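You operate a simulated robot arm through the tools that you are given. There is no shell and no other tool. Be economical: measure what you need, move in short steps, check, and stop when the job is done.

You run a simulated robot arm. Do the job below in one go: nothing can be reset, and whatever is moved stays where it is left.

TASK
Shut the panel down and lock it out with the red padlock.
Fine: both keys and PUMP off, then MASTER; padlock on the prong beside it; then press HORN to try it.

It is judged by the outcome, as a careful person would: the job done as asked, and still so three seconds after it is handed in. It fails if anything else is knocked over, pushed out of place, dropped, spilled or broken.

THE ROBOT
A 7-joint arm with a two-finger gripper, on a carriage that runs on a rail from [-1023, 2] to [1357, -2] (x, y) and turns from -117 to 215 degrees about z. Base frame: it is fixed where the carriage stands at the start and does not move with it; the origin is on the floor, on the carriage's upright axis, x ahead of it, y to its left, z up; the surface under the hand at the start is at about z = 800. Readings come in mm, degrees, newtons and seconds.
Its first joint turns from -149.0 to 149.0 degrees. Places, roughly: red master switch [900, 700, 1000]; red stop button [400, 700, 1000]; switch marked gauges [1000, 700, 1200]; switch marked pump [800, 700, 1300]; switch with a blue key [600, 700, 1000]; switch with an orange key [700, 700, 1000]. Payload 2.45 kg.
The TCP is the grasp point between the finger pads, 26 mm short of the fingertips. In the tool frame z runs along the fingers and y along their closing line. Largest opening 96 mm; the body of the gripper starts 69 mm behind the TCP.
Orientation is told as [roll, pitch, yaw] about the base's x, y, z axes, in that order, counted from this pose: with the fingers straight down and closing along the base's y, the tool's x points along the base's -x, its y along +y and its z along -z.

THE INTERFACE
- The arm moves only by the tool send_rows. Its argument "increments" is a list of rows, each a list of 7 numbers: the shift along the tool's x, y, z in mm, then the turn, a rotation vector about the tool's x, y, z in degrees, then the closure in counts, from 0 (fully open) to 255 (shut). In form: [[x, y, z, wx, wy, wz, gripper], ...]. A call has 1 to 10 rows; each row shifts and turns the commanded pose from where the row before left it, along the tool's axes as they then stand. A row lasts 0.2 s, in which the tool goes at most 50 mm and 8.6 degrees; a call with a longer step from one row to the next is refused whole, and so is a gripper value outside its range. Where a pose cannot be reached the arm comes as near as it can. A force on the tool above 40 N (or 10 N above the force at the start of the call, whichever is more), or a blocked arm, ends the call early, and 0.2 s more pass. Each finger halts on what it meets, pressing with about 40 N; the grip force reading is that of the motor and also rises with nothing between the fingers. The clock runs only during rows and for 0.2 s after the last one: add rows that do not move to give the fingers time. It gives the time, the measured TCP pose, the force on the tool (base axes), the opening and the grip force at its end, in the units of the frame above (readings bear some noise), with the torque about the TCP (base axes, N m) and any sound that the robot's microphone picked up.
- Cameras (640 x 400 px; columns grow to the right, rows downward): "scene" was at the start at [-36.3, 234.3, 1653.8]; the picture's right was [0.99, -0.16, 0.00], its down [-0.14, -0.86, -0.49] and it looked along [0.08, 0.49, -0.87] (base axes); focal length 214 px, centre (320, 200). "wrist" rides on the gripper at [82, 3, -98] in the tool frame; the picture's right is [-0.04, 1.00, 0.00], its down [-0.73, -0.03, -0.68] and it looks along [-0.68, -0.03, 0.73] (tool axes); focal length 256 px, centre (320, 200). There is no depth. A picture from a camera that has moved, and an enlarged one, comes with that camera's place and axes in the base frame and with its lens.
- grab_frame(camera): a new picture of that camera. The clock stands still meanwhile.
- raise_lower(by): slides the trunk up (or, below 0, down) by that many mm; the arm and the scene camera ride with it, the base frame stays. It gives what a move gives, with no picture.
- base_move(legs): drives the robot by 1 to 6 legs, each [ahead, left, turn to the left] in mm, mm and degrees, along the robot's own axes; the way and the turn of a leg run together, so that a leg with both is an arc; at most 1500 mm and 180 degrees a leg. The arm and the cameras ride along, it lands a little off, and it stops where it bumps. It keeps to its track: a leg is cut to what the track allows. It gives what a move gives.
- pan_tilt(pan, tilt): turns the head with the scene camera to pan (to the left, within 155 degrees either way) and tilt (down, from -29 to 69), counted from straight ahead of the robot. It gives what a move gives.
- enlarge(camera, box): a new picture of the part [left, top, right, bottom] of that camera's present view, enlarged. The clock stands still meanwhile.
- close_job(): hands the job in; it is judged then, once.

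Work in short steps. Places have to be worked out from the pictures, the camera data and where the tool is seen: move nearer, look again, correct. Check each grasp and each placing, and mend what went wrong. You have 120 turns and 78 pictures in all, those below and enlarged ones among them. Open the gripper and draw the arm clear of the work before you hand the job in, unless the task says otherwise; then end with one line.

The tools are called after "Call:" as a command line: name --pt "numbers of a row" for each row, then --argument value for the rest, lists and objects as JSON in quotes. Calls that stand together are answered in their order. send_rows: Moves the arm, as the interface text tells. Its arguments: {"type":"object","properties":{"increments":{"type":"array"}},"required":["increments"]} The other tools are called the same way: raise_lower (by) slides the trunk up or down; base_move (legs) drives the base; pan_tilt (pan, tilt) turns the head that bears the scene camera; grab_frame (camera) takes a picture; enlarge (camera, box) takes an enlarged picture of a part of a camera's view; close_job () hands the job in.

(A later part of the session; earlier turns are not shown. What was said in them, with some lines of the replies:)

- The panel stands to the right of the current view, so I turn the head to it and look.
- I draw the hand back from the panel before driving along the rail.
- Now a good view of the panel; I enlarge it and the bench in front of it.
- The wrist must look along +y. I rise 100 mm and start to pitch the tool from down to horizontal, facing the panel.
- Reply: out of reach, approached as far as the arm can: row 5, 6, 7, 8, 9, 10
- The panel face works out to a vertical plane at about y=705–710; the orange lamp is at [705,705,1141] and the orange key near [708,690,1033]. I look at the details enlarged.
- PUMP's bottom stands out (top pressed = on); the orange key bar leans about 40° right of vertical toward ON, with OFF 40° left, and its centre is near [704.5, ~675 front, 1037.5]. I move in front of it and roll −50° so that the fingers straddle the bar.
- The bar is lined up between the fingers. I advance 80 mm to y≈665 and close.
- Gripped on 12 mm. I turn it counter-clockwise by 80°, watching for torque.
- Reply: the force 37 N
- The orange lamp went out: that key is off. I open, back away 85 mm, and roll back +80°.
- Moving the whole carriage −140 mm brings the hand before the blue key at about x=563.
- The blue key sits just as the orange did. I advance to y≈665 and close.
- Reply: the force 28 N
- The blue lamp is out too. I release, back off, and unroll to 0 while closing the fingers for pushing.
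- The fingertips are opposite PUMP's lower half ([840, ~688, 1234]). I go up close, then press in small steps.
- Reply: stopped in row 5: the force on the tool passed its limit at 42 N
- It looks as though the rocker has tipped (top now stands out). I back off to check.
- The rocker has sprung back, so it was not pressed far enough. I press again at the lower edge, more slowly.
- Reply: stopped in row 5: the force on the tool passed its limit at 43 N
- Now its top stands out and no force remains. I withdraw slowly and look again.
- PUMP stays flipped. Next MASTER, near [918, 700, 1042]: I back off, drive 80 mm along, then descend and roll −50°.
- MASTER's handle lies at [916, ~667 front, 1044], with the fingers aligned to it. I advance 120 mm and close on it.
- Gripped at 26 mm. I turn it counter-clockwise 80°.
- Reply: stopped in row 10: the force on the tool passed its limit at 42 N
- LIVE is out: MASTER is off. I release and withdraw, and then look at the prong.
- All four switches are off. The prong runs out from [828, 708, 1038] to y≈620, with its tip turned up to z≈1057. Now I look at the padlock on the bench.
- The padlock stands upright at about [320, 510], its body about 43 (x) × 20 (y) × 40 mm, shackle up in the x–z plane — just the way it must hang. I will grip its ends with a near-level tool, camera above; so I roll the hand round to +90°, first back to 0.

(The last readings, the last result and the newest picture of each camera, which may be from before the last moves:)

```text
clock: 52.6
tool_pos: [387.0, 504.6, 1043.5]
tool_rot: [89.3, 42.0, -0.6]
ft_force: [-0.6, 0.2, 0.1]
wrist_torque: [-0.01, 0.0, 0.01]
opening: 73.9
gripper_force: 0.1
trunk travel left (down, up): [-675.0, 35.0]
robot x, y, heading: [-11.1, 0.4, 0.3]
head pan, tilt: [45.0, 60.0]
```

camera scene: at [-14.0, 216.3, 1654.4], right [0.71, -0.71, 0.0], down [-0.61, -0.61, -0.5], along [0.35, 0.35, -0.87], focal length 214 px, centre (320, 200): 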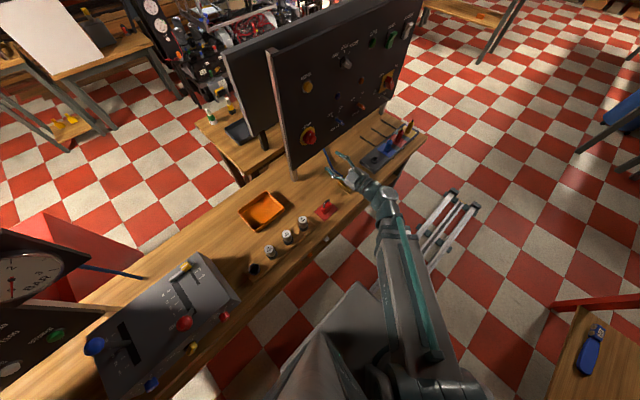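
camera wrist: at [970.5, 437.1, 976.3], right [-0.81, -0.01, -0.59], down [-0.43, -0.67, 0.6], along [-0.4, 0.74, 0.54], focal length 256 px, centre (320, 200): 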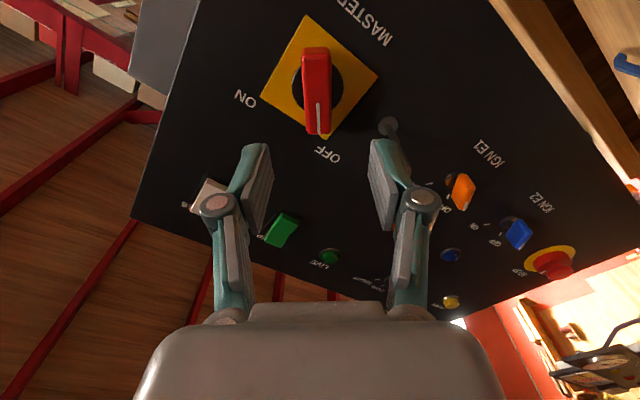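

Roll works that way; I finish to +90° and pitch down 20°, and shift the carriage −67 mm to line up with the padlock's x.

Call:
send_rows --pt "0 0 0 0 0 8 60" --pt "0 0 0 0 0 8 60" --pt "0 0 0 0 0 8 60" --pt "0 0 0 0 0 8 60" --pt "0 0 0 0 0 8 60" --pt "0 0 0 0 0 8 60" --pt "0 0 0 0 -6.5 0 60" --pt "0 0 0 0 -6.5 0 60" --pt "0 0 0 0 -6.5 0 60"

Call:
base_move --legs '[[-67, 0, 0]]'

Call:
grab_frame --camera "wrist"

```text
clock: 54.6
tool_pos: [388.9, 508.5, 1040.6]
tool_rot: [0.6, 69.8, -89.6]
ft_force: [-0.5, 0.4, 0.3]
wrist_torque: [0.0, -0.01, 0.01]
opening: 73.5
gripper_force: 0.0
out of reach, approached as far as the arm can: row 8
trunk travel left (down, up): [-675.0, 35.0]
robot x, y, heading: [-14.1, -1.7, 0.2]
head pan, tilt: [45.0, 60.0]
```

```text
clock: 55.6
tool_pos: [322.1, 507.6, 1041.5]
tool_rot: [0.8, 69.9, -89.3]
ft_force: [-0.4, 0.9, -0.7]
wrist_torque: [-0.02, 0.0, -0.02]
opening: 73.4
gripper_force: 0.0
trunk travel left (down, up): [-675.0, 35.0]
robot x, y, heading: [-81.0, -0.8, 0.0]
head pan, tilt: [45.0, 60.0]
```

```text
43 pictures are left
camera wrist: at [325.0, 445.3, 1151.6], right [1.0, -0.02, -0.03], down [-0.03, -0.89, -0.46], along [-0.02, 0.46, -0.89], focal length 256 px, centre (320, 200)
```

wrist: 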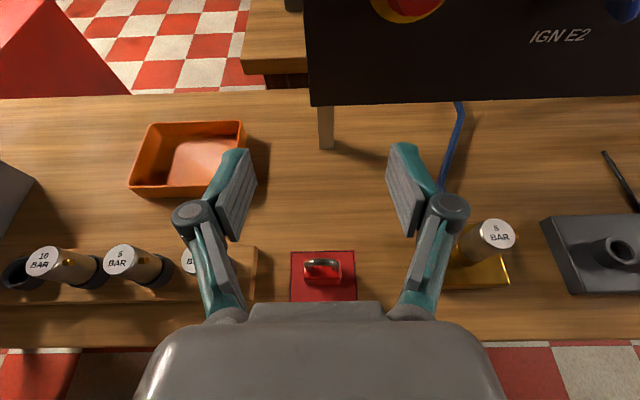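

The padlock is centred at about [318.5, 510], fingers well clear of neighbours. I correct x/y a little and lower the trunk 170 mm straight down.

Call:
send_rows --pt "-1.5 -3.5 -4 0 0 0 60" --pt "0 0 0 0 0 0 60"

Call:
raise_lower --by -165

Call:
grab_frame --camera "wrist"

Call:
grab_frame --camera "scene"

```text
clock: 56.2
tool_pos: [323.1, 507.1, 1041.4]
tool_rot: [0.5, 69.9, -89.6]
ft_force: [-0.2, -0.3, -0.2]
wrist_torque: [0.02, -0.03, 0.03]
opening: 73.4
gripper_force: 0.1
out of reach, approached as far as the arm can: row 1
trunk travel left (down, up): [-675.0, 35.0]
robot x, y, heading: [-80.9, 1.7, -0.1]
head pan, tilt: [45.0, 60.0]
```

```text
clock: 58.1
tool_pos: [323.5, 506.8, 877.5]
tool_rot: [0.6, 70.0, -89.5]
ft_force: [-0.5, 0.5, 0.6]
wrist_torque: [-0.01, 0.02, 0.01]
opening: 73.5
gripper_force: 0.0
trunk travel left (down, up): [-510.0, 200.0]
robot x, y, heading: [-80.4, 1.7, 0.2]
head pan, tilt: [45.0, 60.0]
```

```text
42 pictures are left
camera wrist: at [325.4, 444.1, 985.9], right [1.0, -0.01, -0.03], down [-0.03, -0.89, -0.46], along [-0.02, 0.46, -0.89], focal length 256 px, centre (320, 200)
```

wrist: 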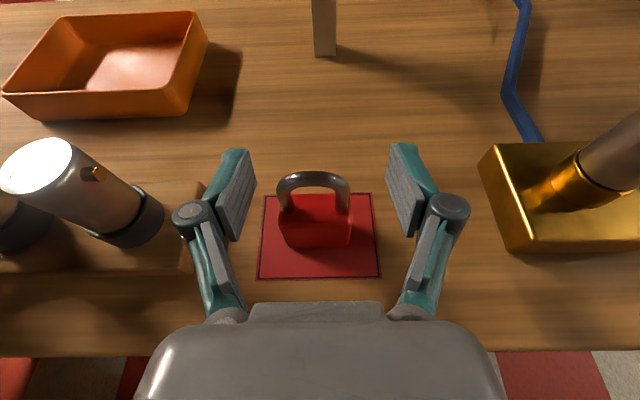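

```text
41 pictures are left
camera scene: at [-80.4, 216.3, 1489.4], right [0.71, -0.71, 0.0], down [-0.61, -0.61, -0.5], along [0.35, 0.35, -0.87], focal length 214 px, centre (320, 200)
```

scene: 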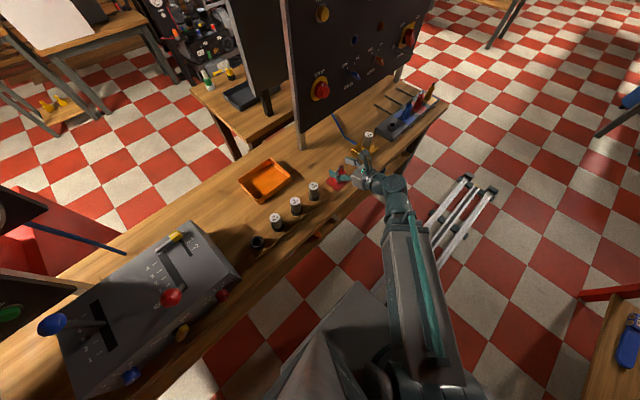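

The lock stands centred between the fingers. I enlarge it to measure the shackle opening.

Call:
enlarge --camera "wrist" --box '[240, 155, 400, 255]'

```text
4.00 times, centred on (320, 205) of wrist
camera zoom: at [325.4, 444.1, 985.9], right [1.0, -0.01, -0.03], down [-0.03, -0.89, -0.46], along [-0.02, 0.46, -0.89], focal length 1024 px, centre (320, 180)
```

zoom: 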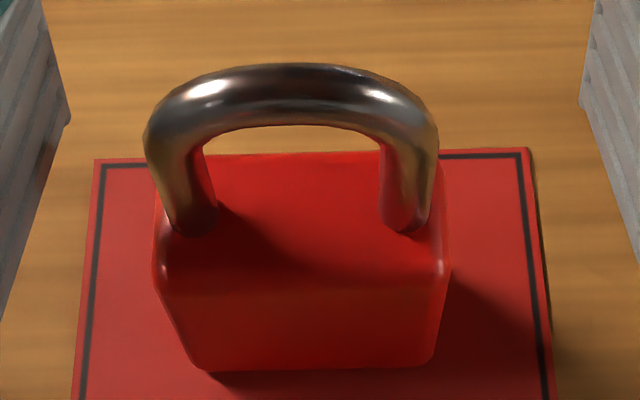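

The shackle's clear opening is about 24 wide × 29 mm high; body spans y 501–522, z 800–843, centre x≈319.5. I nudge the carriage −4 mm and lower 52 mm to the grasp.

Call:
base_move --legs '[[-4, 0, 0]]'

Call:
raise_lower --by -51

Call:
grab_frame --camera "wrist"

```text
clock: 58.8
tool_pos: [319.0, 507.5, 876.6]
tool_rot: [0.6, 69.9, -89.5]
ft_force: [-0.9, -0.5, 0.2]
wrist_torque: [0.0, 0.0, -0.02]
opening: 73.5
gripper_force: 0.0
trunk travel left (down, up): [-510.0, 200.0]
robot x, y, heading: [-85.3, -1.6, -0.1]
head pan, tilt: [45.0, 60.0]
```

```text
clock: 59.7
tool_pos: [319.0, 507.8, 826.7]
tool_rot: [0.6, 69.8, -89.5]
ft_force: [0.0, 0.7, -0.2]
wrist_torque: [0.0, 0.02, 0.02]
opening: 73.6
gripper_force: 0.0
trunk travel left (down, up): [-459.0, 251.0]
robot x, y, heading: [-84.2, -0.8, 0.1]
head pan, tilt: [45.0, 60.0]
```

```text
39 pictures are left
camera wrist: at [321.4, 444.1, 934.9], right [1.0, -0.01, -0.03], down [-0.03, -0.89, -0.46], along [-0.02, 0.46, -0.89], focal length 256 px, centre (320, 200)
```

wrist: 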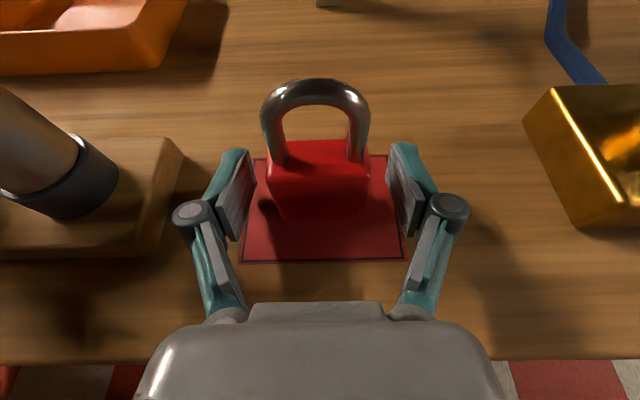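

Well placed. I close the fingers on the body.

Call:
send_rows --pt "0 0 0 0 0 0 100" --pt "0 0 0 0 0 0 150" --pt "0 0 0 0 0 0 200" --pt "0 0 0 0 0 0 255" --pt "0 0 0 0 0 0 255" --pt "0 0 0 0 0 0 255"

Call:
raise_lower --by 216

Call:
grab_frame --camera "wrist"

```text
clock: 61.1
tool_pos: [318.6, 506.6, 825.5]
tool_rot: [0.6, 69.8, -89.5]
ft_force: [0.2, -0.5, 2.7]
wrist_torque: [-0.01, 0.1, -0.01]
opening: 44.6
gripper_force: 39.9
trunk travel left (down, up): [-459.0, 251.0]
robot x, y, heading: [-85.2, 1.2, 0.1]
head pan, tilt: [45.0, 60.0]
```

```text
clock: 63.4
tool_pos: [319.3, 507.6, 1041.1]
tool_rot: [0.6, 69.8, -89.5]
ft_force: [-0.8, 0.3, -0.7]
wrist_torque: [0.01, -0.03, 0.01]
opening: 44.5
gripper_force: 40.2
trunk travel left (down, up): [-675.0, 35.0]
robot x, y, heading: [-84.0, 3.1, 0.3]
head pan, tilt: [45.0, 60.0]
```

```text
38 pictures are left
camera wrist: at [321.5, 444.3, 1150.7], right [1.0, -0.01, -0.03], down [-0.03, -0.89, -0.46], along [-0.02, 0.46, -0.89], focal length 256 px, centre (320, 200)
```

wrist: 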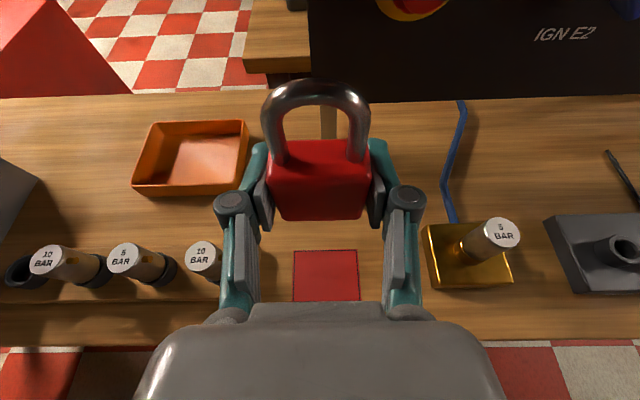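

The padlock is held upright: relative to the TCP its loop plane is at y+4.5, opening z+17…+46. I drive 509 mm along to the prong's x.

Call:
base_move --legs '[[509, 0, 0]]'

Call:
pan_tilt --pan 40 --tilt 40

Call:
grab_frame --camera "wrist"

Call:
grab_frame --camera "scene"

```text
clock: 66.4
tool_pos: [828.9, 505.6, 1041.2]
tool_rot: [0.5, 69.9, -89.6]
ft_force: [0.5, -0.3, -1.2]
wrist_torque: [0.0, 0.0, 0.0]
opening: 44.5
gripper_force: 39.5
trunk travel left (down, up): [-675.0, 35.0]
robot x, y, heading: [425.2, -2.7, -0.1]
head pan, tilt: [45.0, 60.0]
```

```text
clock: 67.2
tool_pos: [827.6, 505.2, 1040.6]
tool_rot: [0.6, 69.9, -89.5]
ft_force: [0.0, -0.4, -1.4]
wrist_torque: [-0.02, 0.0, 0.02]
opening: 44.4
gripper_force: 39.8
trunk travel left (down, up): [-675.0, 35.0]
robot x, y, heading: [423.5, 0.7, 0.4]
head pan, tilt: [40.0, 40.0]
```

```text
37 pictures are left
camera wrist: at [830.5, 443.0, 1150.8], right [1.0, -0.02, -0.03], down [-0.03, -0.89, -0.46], along [-0.02, 0.46, -0.89], focal length 256 px, centre (320, 200)
```

wrist: 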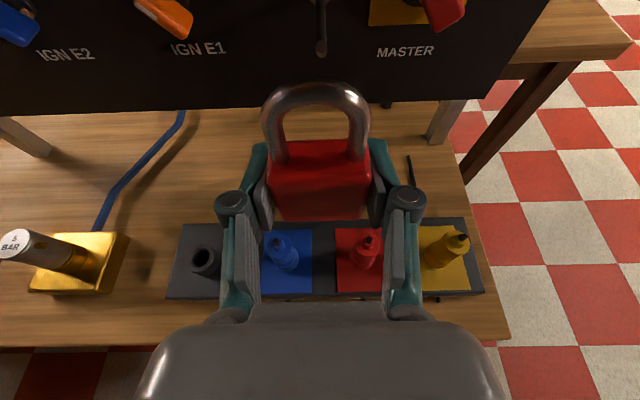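

```text
36 pictures are left
camera scene: at [442.4, 223.2, 1681.0], right [0.64, -0.77, 0.0], down [-0.49, -0.41, -0.77], along [0.59, 0.49, -0.64], focal length 214 px, centre (320, 200)
```

scene: 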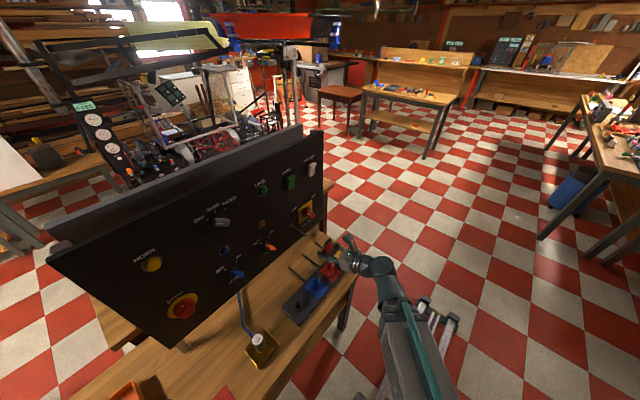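

I enlarge the prong as seen over the shackle.

Call:
enlarge --camera "wrist" --box '[256, 0, 384, 80]'

Call:
enlarge --camera "scene" --box '[270, 190, 382, 260]'

```text
5.00 times, centred on (320, 40) of wrist
camera zoom: at [830.5, 443.0, 1150.8], right [1.0, -0.02, -0.03], down [-0.03, -0.89, -0.46], along [-0.02, 0.46, -0.89], focal length 1280 px, centre (320, 1000)
```

zoom: 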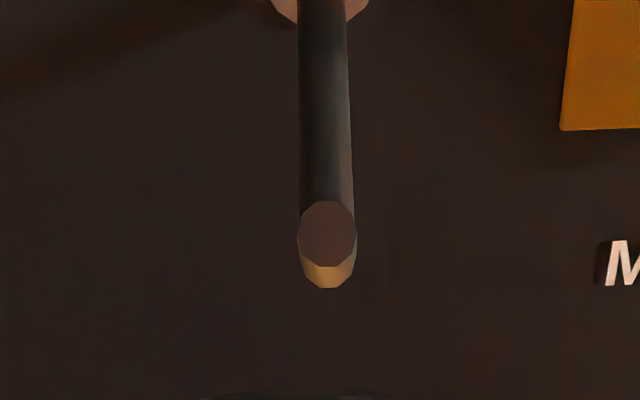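

```text
5.71 times, centred on (326, 225) of scene
camera zoom: at [442.4, 223.2, 1681.0], right [0.64, -0.77, 0.0], down [-0.49, -0.41, -0.77], along [0.59, 0.49, -0.64], focal length 1226 px, centre (286, 57)
```

zoom: 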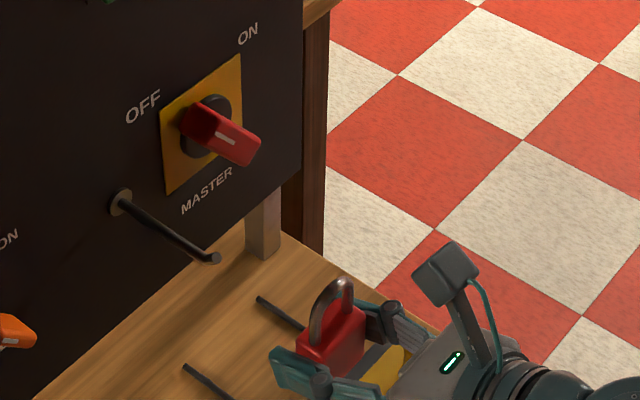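

The prong is about 8.5 mm thick; its bent tip ends at about [830, 613, 1046] with the rod at z≈1035, so the 29 mm opening clears it. I go to TCP [830, 580, 1008], just short of the tip.

Call:
send_rows --pt "-15 1 5.5 0 0 0 255" --pt "-15 1 5.5 0 0 0 255" --pt "12.8 0 35.2 0 0 0 255" --pt "12.8 0 35.2 0 0 0 255" --pt "0 0 0 0 0 0 255"

Call:
grab_frame --camera "wrist"

Call:
enlarge --camera "scene" --box '[270, 190, 382, 260]'

```text
clock: 68.4
tool_pos: [830.5, 581.9, 1009.3]
tool_rot: [0.5, 69.9, -89.6]
ft_force: [-0.1, -0.3, -1.0]
wrist_torque: [0.0, 0.02, -0.01]
opening: 44.3
gripper_force: 40.0
trunk travel left (down, up): [-675.0, 35.0]
robot x, y, heading: [422.5, 0.5, -0.1]
head pan, tilt: [40.0, 40.0]
```

```text
33 pictures are left
camera wrist: at [833.6, 518.8, 1118.6], right [1.0, -0.02, -0.03], down [-0.03, -0.89, -0.46], along [-0.02, 0.46, -0.89], focal length 256 px, centre (320, 200)
```

wrist: 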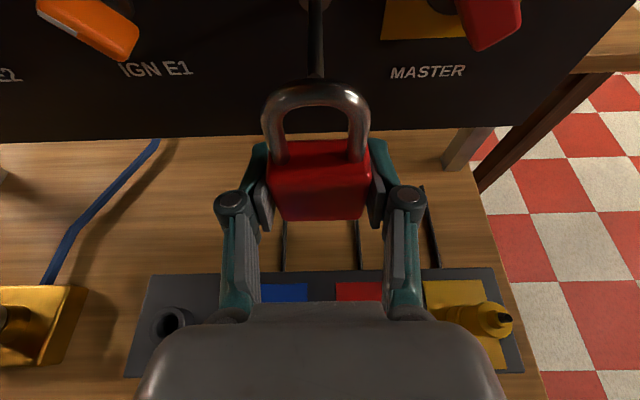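

```text
5.71 times, centred on (326, 225) of scene
camera zoom: at [442.4, 223.2, 1681.1], right [0.64, -0.77, 0.0], down [-0.49, -0.41, -0.77], along [0.59, 0.49, -0.64], focal length 1226 px, centre (286, 57)
```

zoom: 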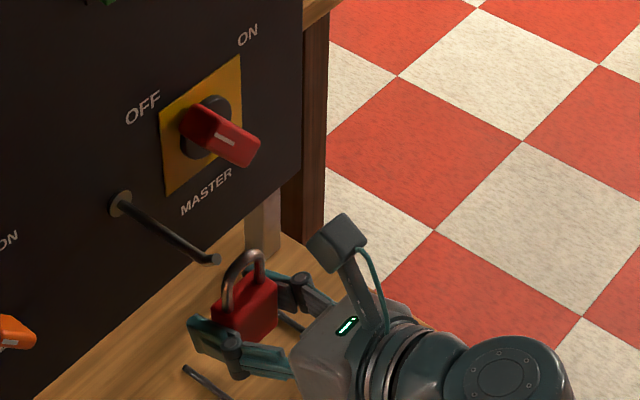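

The loop lines up with the prong. I advance 34 mm so that the tip enters, and check.

Call:
send_rows --pt "5.8 0 16 0 0 0 255" --pt "5.8 0 16 0 0 0 255" --pt "0 0 0 0 0 0 255"

Call:
enlarge --camera "wrist" --box '[240, 40, 400, 140]'

Call:
enlarge --camera "scene" --box '[280, 205, 344, 245]'

```text
clock: 69.2
tool_pos: [830.9, 615.1, 1007.7]
tool_rot: [0.4, 69.9, -89.6]
ft_force: [-0.4, -0.2, -1.4]
wrist_torque: [-0.03, 0.0, 0.03]
opening: 44.4
gripper_force: 40.2
trunk travel left (down, up): [-675.0, 35.0]
robot x, y, heading: [422.0, -0.1, 0.1]
head pan, tilt: [40.0, 40.0]
```

```text
4.00 times, centred on (320, 90) of wrist
camera zoom: at [833.5, 552.0, 1117.6], right [1.0, -0.02, -0.03], down [-0.03, -0.89, -0.46], along [-0.02, 0.46, -0.89], focal length 1024 px, centre (320, 640)
```

zoom: 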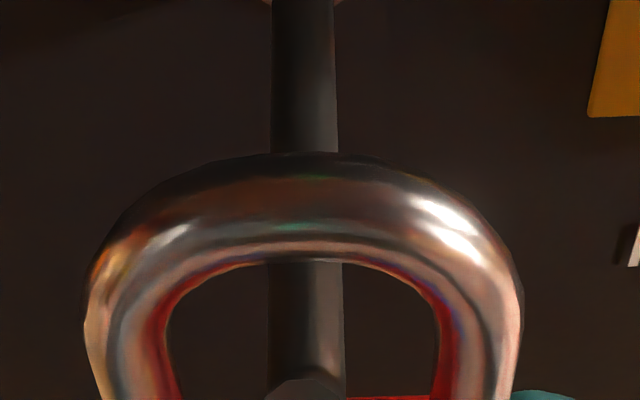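

```text
10.00 times, centred on (312, 225) of scene
camera zoom: at [442.5, 223.2, 1681.1], right [0.64, -0.77, 0.0], down [-0.49, -0.41, -0.77], along [0.59, 0.49, -0.64], focal length 2145 px, centre (400, -50)
```

zoom: 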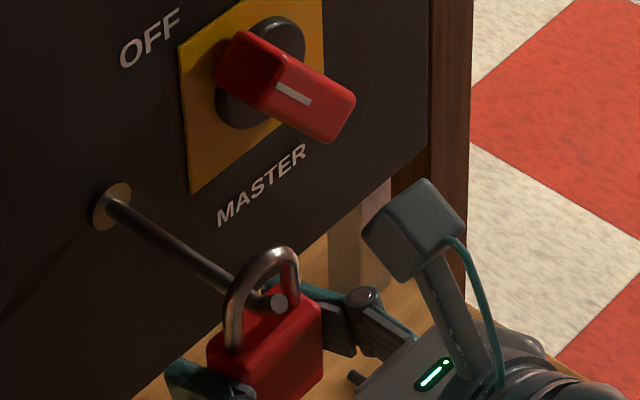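

The tip is through the shackle. I slide 32 mm farther along the rod, then lower gently until the shackle rests.

Call:
send_rows --pt "5.5 -0.5 15 0 0 0 255" --pt "5.5 -0.5 15 0 0 0 255" --pt "-4.7 0 1.7 0 0 0 255" --pt "-3.8 0 1.4 0 0 0 255" --pt "0 0 0 0 0 0 255"

Call:
enlarge --camera "wrist" --box '[240, 40, 400, 140]'

Call:
enlarge --camera "scene" --box '[280, 205, 344, 245]'

```text
clock: 70.4
tool_pos: [828.6, 646.7, 1000.6]
tool_rot: [0.6, 69.9, -89.5]
ft_force: [0.1, -0.2, -0.7]
wrist_torque: [-0.01, 0.01, 0.0]
opening: 44.7
gripper_force: 40.1
trunk travel left (down, up): [-675.0, 35.0]
robot x, y, heading: [426.2, -2.3, -0.1]
head pan, tilt: [40.0, 40.0]
```

```text
4.00 times, centred on (320, 90) of wrist
camera zoom: at [832.0, 583.5, 1110.1], right [1.0, -0.02, -0.03], down [-0.03, -0.89, -0.46], along [-0.02, 0.46, -0.89], focal length 1024 px, centre (320, 640)
```

zoom: 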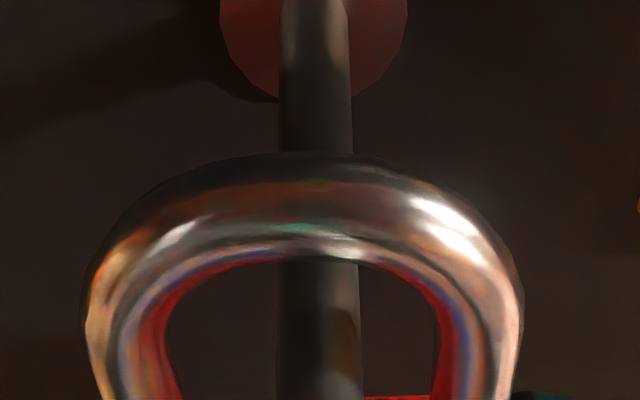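

```text
10.00 times, centred on (312, 225) of scene
camera zoom: at [442.5, 223.3, 1681.1], right [0.64, -0.77, 0.0], down [-0.49, -0.41, -0.77], along [0.59, 0.49, -0.64], focal length 2145 px, centre (400, -50)
```

zoom: 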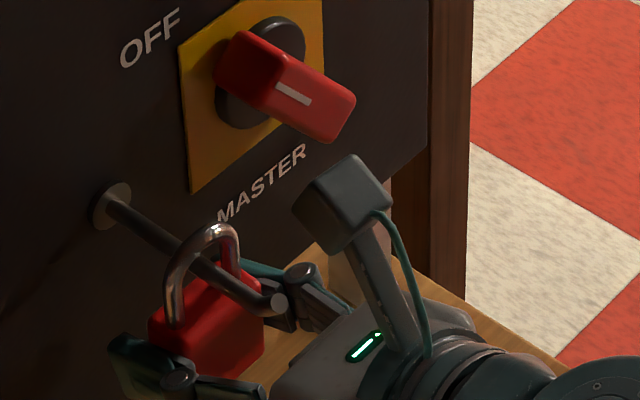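

It encircles the rod with a little gap left. I lower in 2 mm steps until the shackle touches.

Call:
send_rows --pt "-1.9 0.5 0.7 0 0 0 255" --pt "-1.9 0.5 0.7 0 0 0 255" --pt "-1.9 0 0.7 0 0 0 255" --pt "0 0 0 0 0 0 255"

Call:
enlarge --camera "scene" --box '[280, 205, 344, 245]'

```text
clock: 71.4
tool_pos: [829.8, 647.6, 993.4]
tool_rot: [0.6, 69.9, -89.4]
ft_force: [0.2, 0.3, -1.2]
wrist_torque: [-0.01, 0.02, 0.0]
opening: 44.6
gripper_force: 40.0
trunk travel left (down, up): [-675.0, 35.0]
robot x, y, heading: [426.3, 3.1, 0.2]
head pan, tilt: [40.0, 40.0]
```

```text
10.00 times, centred on (312, 225) of scene
camera zoom: at [442.5, 223.2, 1681.1], right [0.64, -0.77, 0.0], down [-0.49, -0.41, -0.77], along [0.59, 0.49, -0.64], focal length 2145 px, centre (400, -50)
```

zoom: 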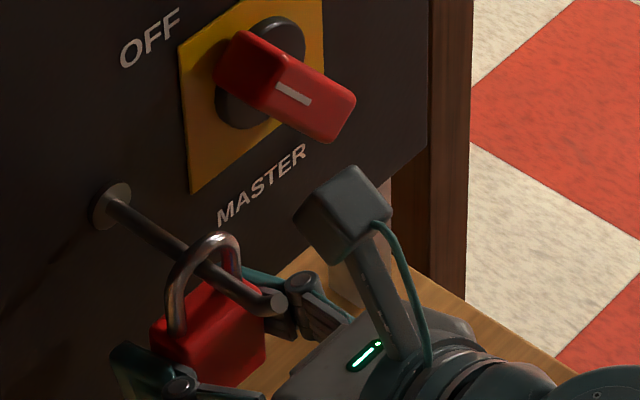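

Call:
send_rows --pt "-1.9 0 0.7 0 0 0 255" --pt "-1.9 0 0.7 0 0 0 255" --pt "0 0 0 0 0 0 255"

```text
clock: 72.2
tool_pos: [829.6, 646.7, 992.7]
tool_rot: [0.5, 70.1, -89.7]
ft_force: [3.4, 6.5, 23.9]
wrist_torque: [-0.32, 0.13, -0.06]
opening: 44.5
gripper_force: 40.2
trunk travel left (down, up): [-675.0, 35.0]
robot x, y, heading: [423.4, -1.1, -0.0]
head pan, tilt: [40.0, 40.0]
```

Contact: 24 N upward. I ease up 2 mm and open the fingers to let it hang.

Call:
send_rows --pt "1.9 0 -0.7 0 0 0 255" --pt "0 0 0 0 0 0 110" --pt "0 0 0 0 0 0 100" --pt "0 0 0 0 0 0 100" --pt "0 0 0 0 0 0 100"

Call:
grab_frame --camera "wrist"

Call:
enlarge --camera "scene" --box '[280, 205, 344, 245]'

```text
clock: 73.4
tool_pos: [830.9, 646.8, 990.5]
tool_rot: [0.7, 69.9, -89.5]
ft_force: [0.5, 0.3, 0.9]
wrist_torque: [-0.01, 0.01, -0.03]
opening: 58.4
gripper_force: 0.0
trunk travel left (down, up): [-675.0, 35.0]
robot x, y, heading: [425.2, -0.3, -0.3]
head pan, tilt: [40.0, 40.0]
```

```text
26 pictures are left
camera wrist: at [832.5, 583.9, 1101.2], right [1.0, -0.02, -0.03], down [-0.03, -0.89, -0.46], along [-0.02, 0.46, -0.89], focal length 256 px, centre (320, 200)
```

wrist: 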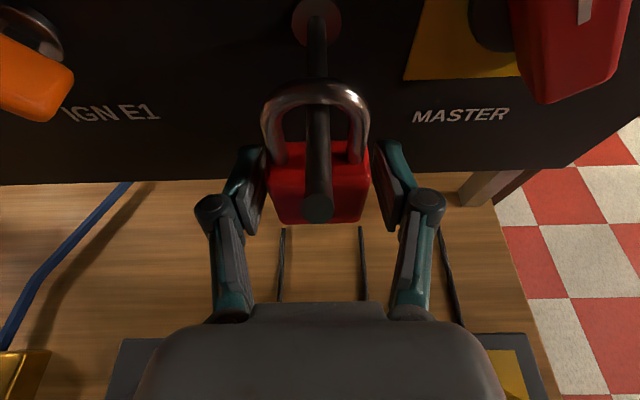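

```text
10.00 times, centred on (312, 225) of scene
camera zoom: at [442.4, 223.1, 1681.1], right [0.64, -0.77, 0.0], down [-0.49, -0.41, -0.77], along [0.59, 0.49, -0.64], focal length 2145 px, centre (400, -50)
```

zoom: 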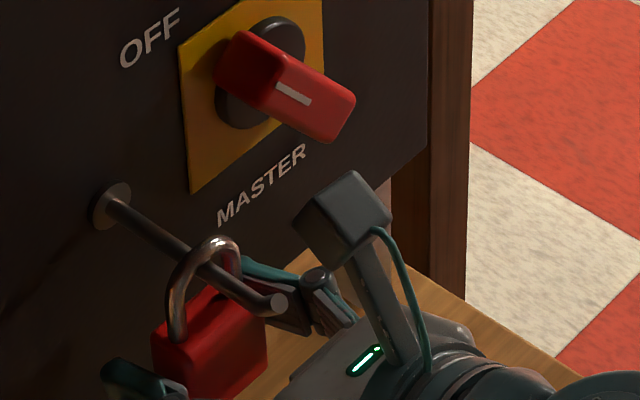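

The lock hangs free on the prong, with the fingers clear of it on both sides. I withdraw straight back in −y.

Call:
send_rows --pt "-5 0 -14 0 0 0 100" --pt "-10 0 -28 0 0 0 100" --pt "-10 0 -28 0 0 0 100" --pt "-10 0 -28 0 0 0 100" --pt "-10 0 -28 0 0 0 100" --pt "0 0 0 0 0 0 100"

Call:
grab_frame --camera "wrist"

Call:
enlarge --camera "scene" --box '[130, 170, 354, 310]'

```text
clock: 74.8
tool_pos: [829.2, 509.8, 995.8]
tool_rot: [0.6, 69.9, -89.6]
ft_force: [-0.6, 0.1, 0.8]
wrist_torque: [-0.04, 0.03, 0.01]
opening: 58.4
gripper_force: 0.0
trunk travel left (down, up): [-675.0, 35.0]
robot x, y, heading: [422.2, -1.6, -0.0]
head pan, tilt: [40.0, 40.0]
```

```text
24 pictures are left
camera wrist: at [832.3, 447.3, 1104.1], right [1.0, -0.01, -0.03], down [-0.03, -0.89, -0.46], along [-0.02, 0.46, -0.89], focal length 256 px, centre (320, 200)
```

wrist: 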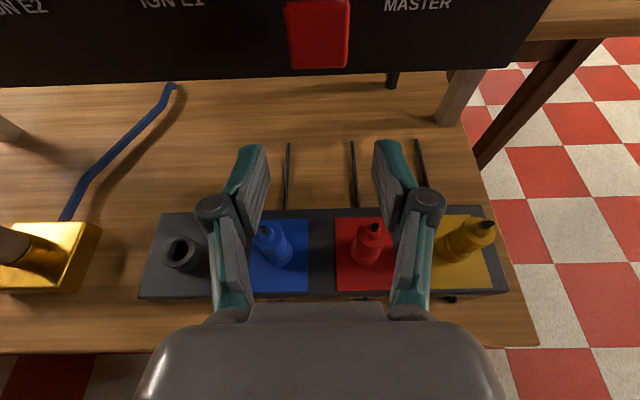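

```text
2.86 times, centred on (242, 240) of scene
camera zoom: at [442.5, 223.1, 1681.1], right [0.64, -0.77, 0.0], down [-0.49, -0.41, -0.77], along [0.59, 0.49, -0.64], focal length 613 px, centre (543, 86)
```

zoom: 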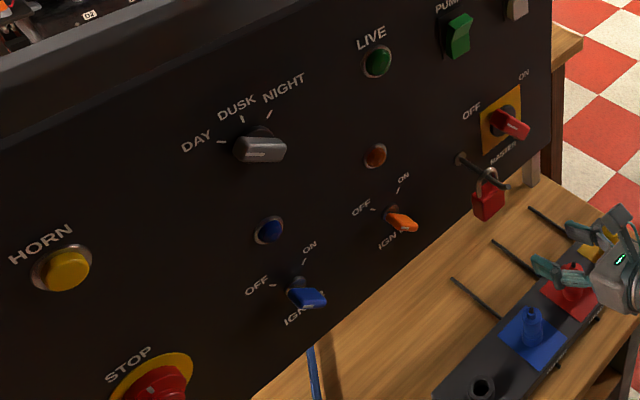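

The lockout is on. HORN is at about [412, ~690, 1254]; I close the fingers, level the tool, rise to that height and drive −417 mm.

Call:
send_rows --pt "0 0 0 0 7 0 255" --pt "0 0 0 0 7 0 255" --pt "0 0 0 0 6 0 255" --pt "43 0 0 0 0 0 255" --pt "43 0 0 0 0 0 255" --pt "43 0 0 0 0 0 255" --pt "43 0 0 0 0 0 255" --pt "43 0 0 0 0 0 255" --pt "43 0 0 0 0 0 255" --pt "0 0 0 0 0 0 255"

Call:
base_move --legs '[[-417, 0, 0]]'

Call:
grab_frame --camera "wrist"

```text
clock: 77.0
tool_pos: [832.4, 516.7, 1251.1]
tool_rot: [49.0, 89.8, -41.0]
ft_force: [-0.8, -0.1, 0.0]
wrist_torque: [0.0, -0.01, 0.0]
opening: 0.2
gripper_force: 28.7
out of reach, approached as far as the arm can: row 6
trunk travel left (down, up): [-675.0, 35.0]
robot x, y, heading: [425.9, -0.9, -0.1]
head pan, tilt: [40.0, 40.0]
```

```text
clock: 79.6
tool_pos: [405.0, 519.4, 1249.5]
tool_rot: [62.0, 89.7, -27.6]
ft_force: [0.0, 0.3, -0.1]
wrist_torque: [0.01, 0.04, -0.02]
opening: 0.2
gripper_force: 28.3
trunk travel left (down, up): [-675.0, 35.0]
robot x, y, heading: [3.9, -1.1, 0.4]
head pan, tilt: [40.0, 40.0]
```

```text
22 pictures are left
camera wrist: at [409.2, 422.7, 1331.1], right [1.0, 0.01, -0.04], down [-0.02, -0.68, -0.73], along [-0.03, 0.73, -0.68], focal length 256 px, centre (320, 200)
```

wrist: 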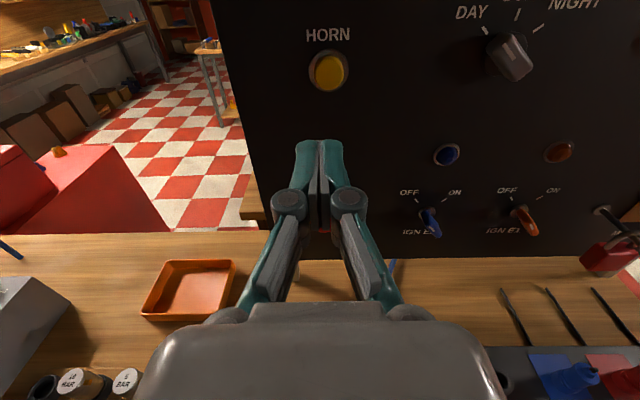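

HORN's centre works out to [414, ~690, 1253]. I shift 8 mm right, 3 mm up, advance, then press in small steps.

Call:
send_rows --pt "2 4 0 0 0 0 255" --pt "1.5 4 40 0 0 0 255" --pt "0 0 40 0 0 0 255" --pt "0 0 30 0 0 0 255" --pt "0 0 0 0 0 0 255"

Call:
grab_frame --camera "wrist"

```text
clock: 80.8
tool_pos: [412.1, 630.8, 1252.5]
tool_rot: [59.3, 89.8, -30.3]
ft_force: [0.4, -0.3, -0.5]
wrist_torque: [-0.01, -0.04, -0.02]
opening: 0.2
gripper_force: 28.5
trunk travel left (down, up): [-675.0, 35.0]
robot x, y, heading: [0.9, -2.1, 0.5]
head pan, tilt: [40.0, 40.0]
```

```text
21 pictures are left
camera wrist: at [416.7, 532.9, 1333.5], right [1.0, 0.0, -0.04], down [-0.02, -0.68, -0.73], along [-0.03, 0.73, -0.68], focal length 256 px, centre (320, 200)
```

wrist: 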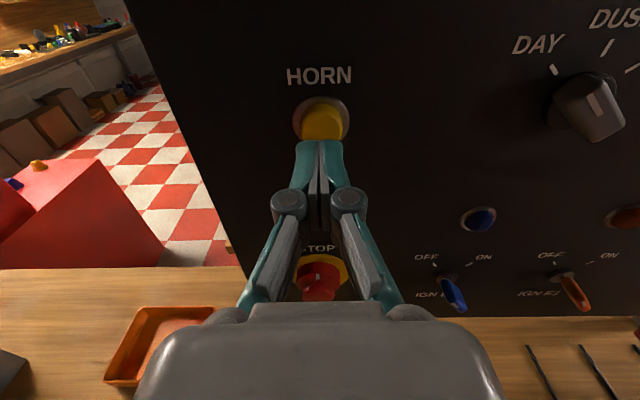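

Aligned with HORN and the tips are just short of it. I press on in 3–4 mm steps.

Call:
send_rows --pt "0 0 10 0 0 0 255" --pt "0 0 10 0 0 0 255" --pt "0 0 5 0 0 0 255" --pt "0 0 4 0 0 0 255" --pt "0 0 4 0 0 0 255" --pt "0 0 4 0 0 0 255" --pt "0 0 4 0 0 0 255"

Call:
grab_frame --camera "wrist"

```text
clock: 82.4
tool_pos: [412.5, 669.5, 1252.8]
tool_rot: [65.5, 89.9, -24.0]
ft_force: [0.5, -2.9, 1.1]
wrist_torque: [0.03, 0.01, -0.04]
opening: 6.3
gripper_force: 28.3
trunk travel left (down, up): [-675.0, 35.0]
robot x, y, heading: [3.1, -1.1, 0.4]
head pan, tilt: [40.0, 40.0]
heard: click
```

```text
20 pictures are left
camera wrist: at [416.6, 573.7, 1334.0], right [1.0, 0.01, -0.04], down [-0.02, -0.68, -0.73], along [-0.03, 0.73, -0.68], focal length 256 px, centre (320, 200)
```

wrist: 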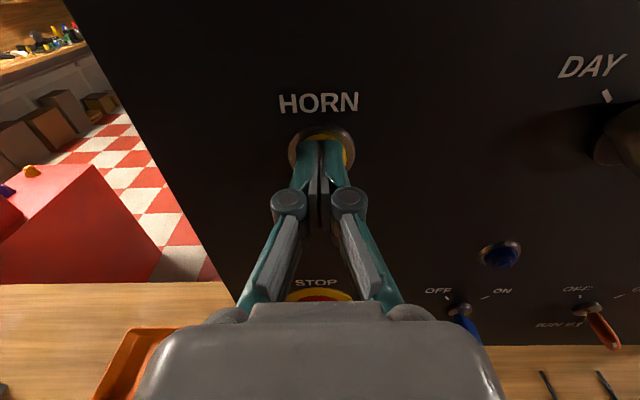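

Only a click, no horn: the panel is dead. I draw back, open the gripper, and check the whole panel.

Call:
send_rows --pt "0 0 -15 0 0 0 255" --pt "0 0 -40 0 0 0 255" --pt "0 0 -45 0 0 0 255" --pt "0 0 -40 0 0 0 120" --pt "0 0 0 0 0 0 0" --pt "0 0 0 0 0 0 0"

Call:
base_move --legs '[[-200, 0, 0]]'

Call:
pan_tilt --pan 35 --tilt 35

Call:
grab_frame --camera "scene"

```text
clock: 83.8
tool_pos: [410.6, 532.2, 1253.4]
tool_rot: [58.0, 89.8, -31.7]
ft_force: [0.2, 0.3, -0.1]
wrist_torque: [-0.02, -0.01, 0.03]
opening: 95.9
gripper_force: 0.1
trunk travel left (down, up): [-675.0, 35.0]
robot x, y, heading: [2.9, -1.2, 0.3]
head pan, tilt: [40.0, 40.0]
```

```text
clock: 85.4
tool_pos: [211.7, 529.4, 1252.5]
tool_rot: [63.0, 89.7, -26.8]
ft_force: [-0.1, -0.4, 0.4]
wrist_torque: [0.0, 0.0, -0.03]
opening: 95.9
gripper_force: 0.0
trunk travel left (down, up): [-675.0, 35.0]
robot x, y, heading: [-196.7, 0.5, 0.1]
head pan, tilt: [40.0, 40.0]
```

```text
clock: 86.1
tool_pos: [212.2, 529.7, 1253.0]
tool_rot: [57.4, 89.8, -32.5]
ft_force: [-0.3, -0.4, -1.0]
wrist_torque: [0.03, 0.0, 0.0]
opening: 95.8
gripper_force: 0.1
trunk travel left (down, up): [-675.0, 35.0]
robot x, y, heading: [-200.2, -2.2, 0.1]
head pan, tilt: [35.0, 35.0]
```

```text
19 pictures are left
camera scene: at [-174.5, 220.0, 1688.6], right [0.58, -0.82, 0.0], down [-0.47, -0.33, -0.82], along [0.67, 0.47, -0.57], focal length 214 px, centre (320, 200)
```

scene: 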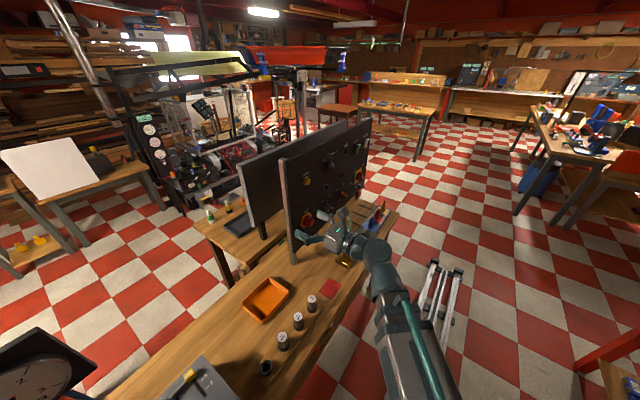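

Call:
enlarge --camera "scene" --box '[270, 120, 400, 240]'

Call:
grab_frame --camera "wrist"

```text
3.33 times, centred on (335, 180) of scene
camera zoom: at [-174.5, 220.0, 1688.6], right [0.58, -0.82, 0.0], down [-0.47, -0.33, -0.82], along [0.67, 0.47, -0.57], focal length 715 px, centre (270, 267)
```

zoom: 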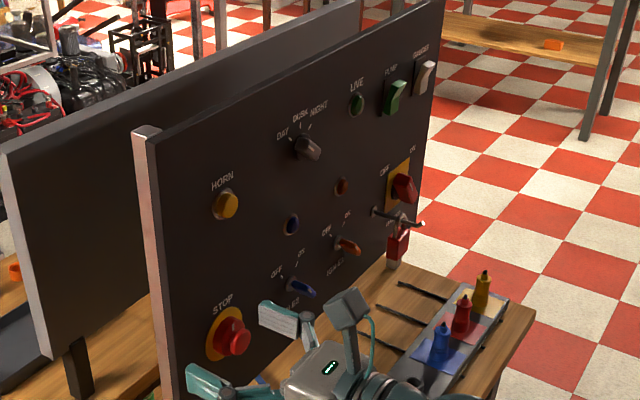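

```text
17 pictures are left
camera wrist: at [216.0, 433.5, 1333.5], right [1.0, 0.0, -0.04], down [-0.03, -0.68, -0.73], along [-0.03, 0.73, -0.68], focal length 256 px, centre (320, 200)
```

wrist: 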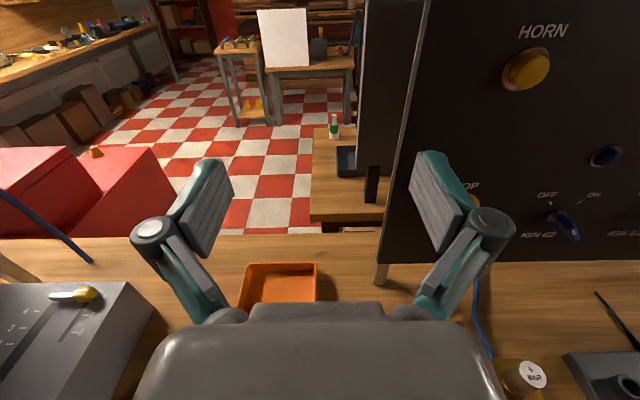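

Both keys, PUMP and MASTER are off, all the lamps are out, the padlock hangs on the prong, and nothing else was moved. The arm is clear with the gripper open, so I hand in.

Call:
close_job

```text
The job is handed in.
```

The panel is shut down: both keys and PUMP went off first, then MASTER. The red padlock hangs on the prong beside MASTER, and pressing HORN gave only a click and no horn.
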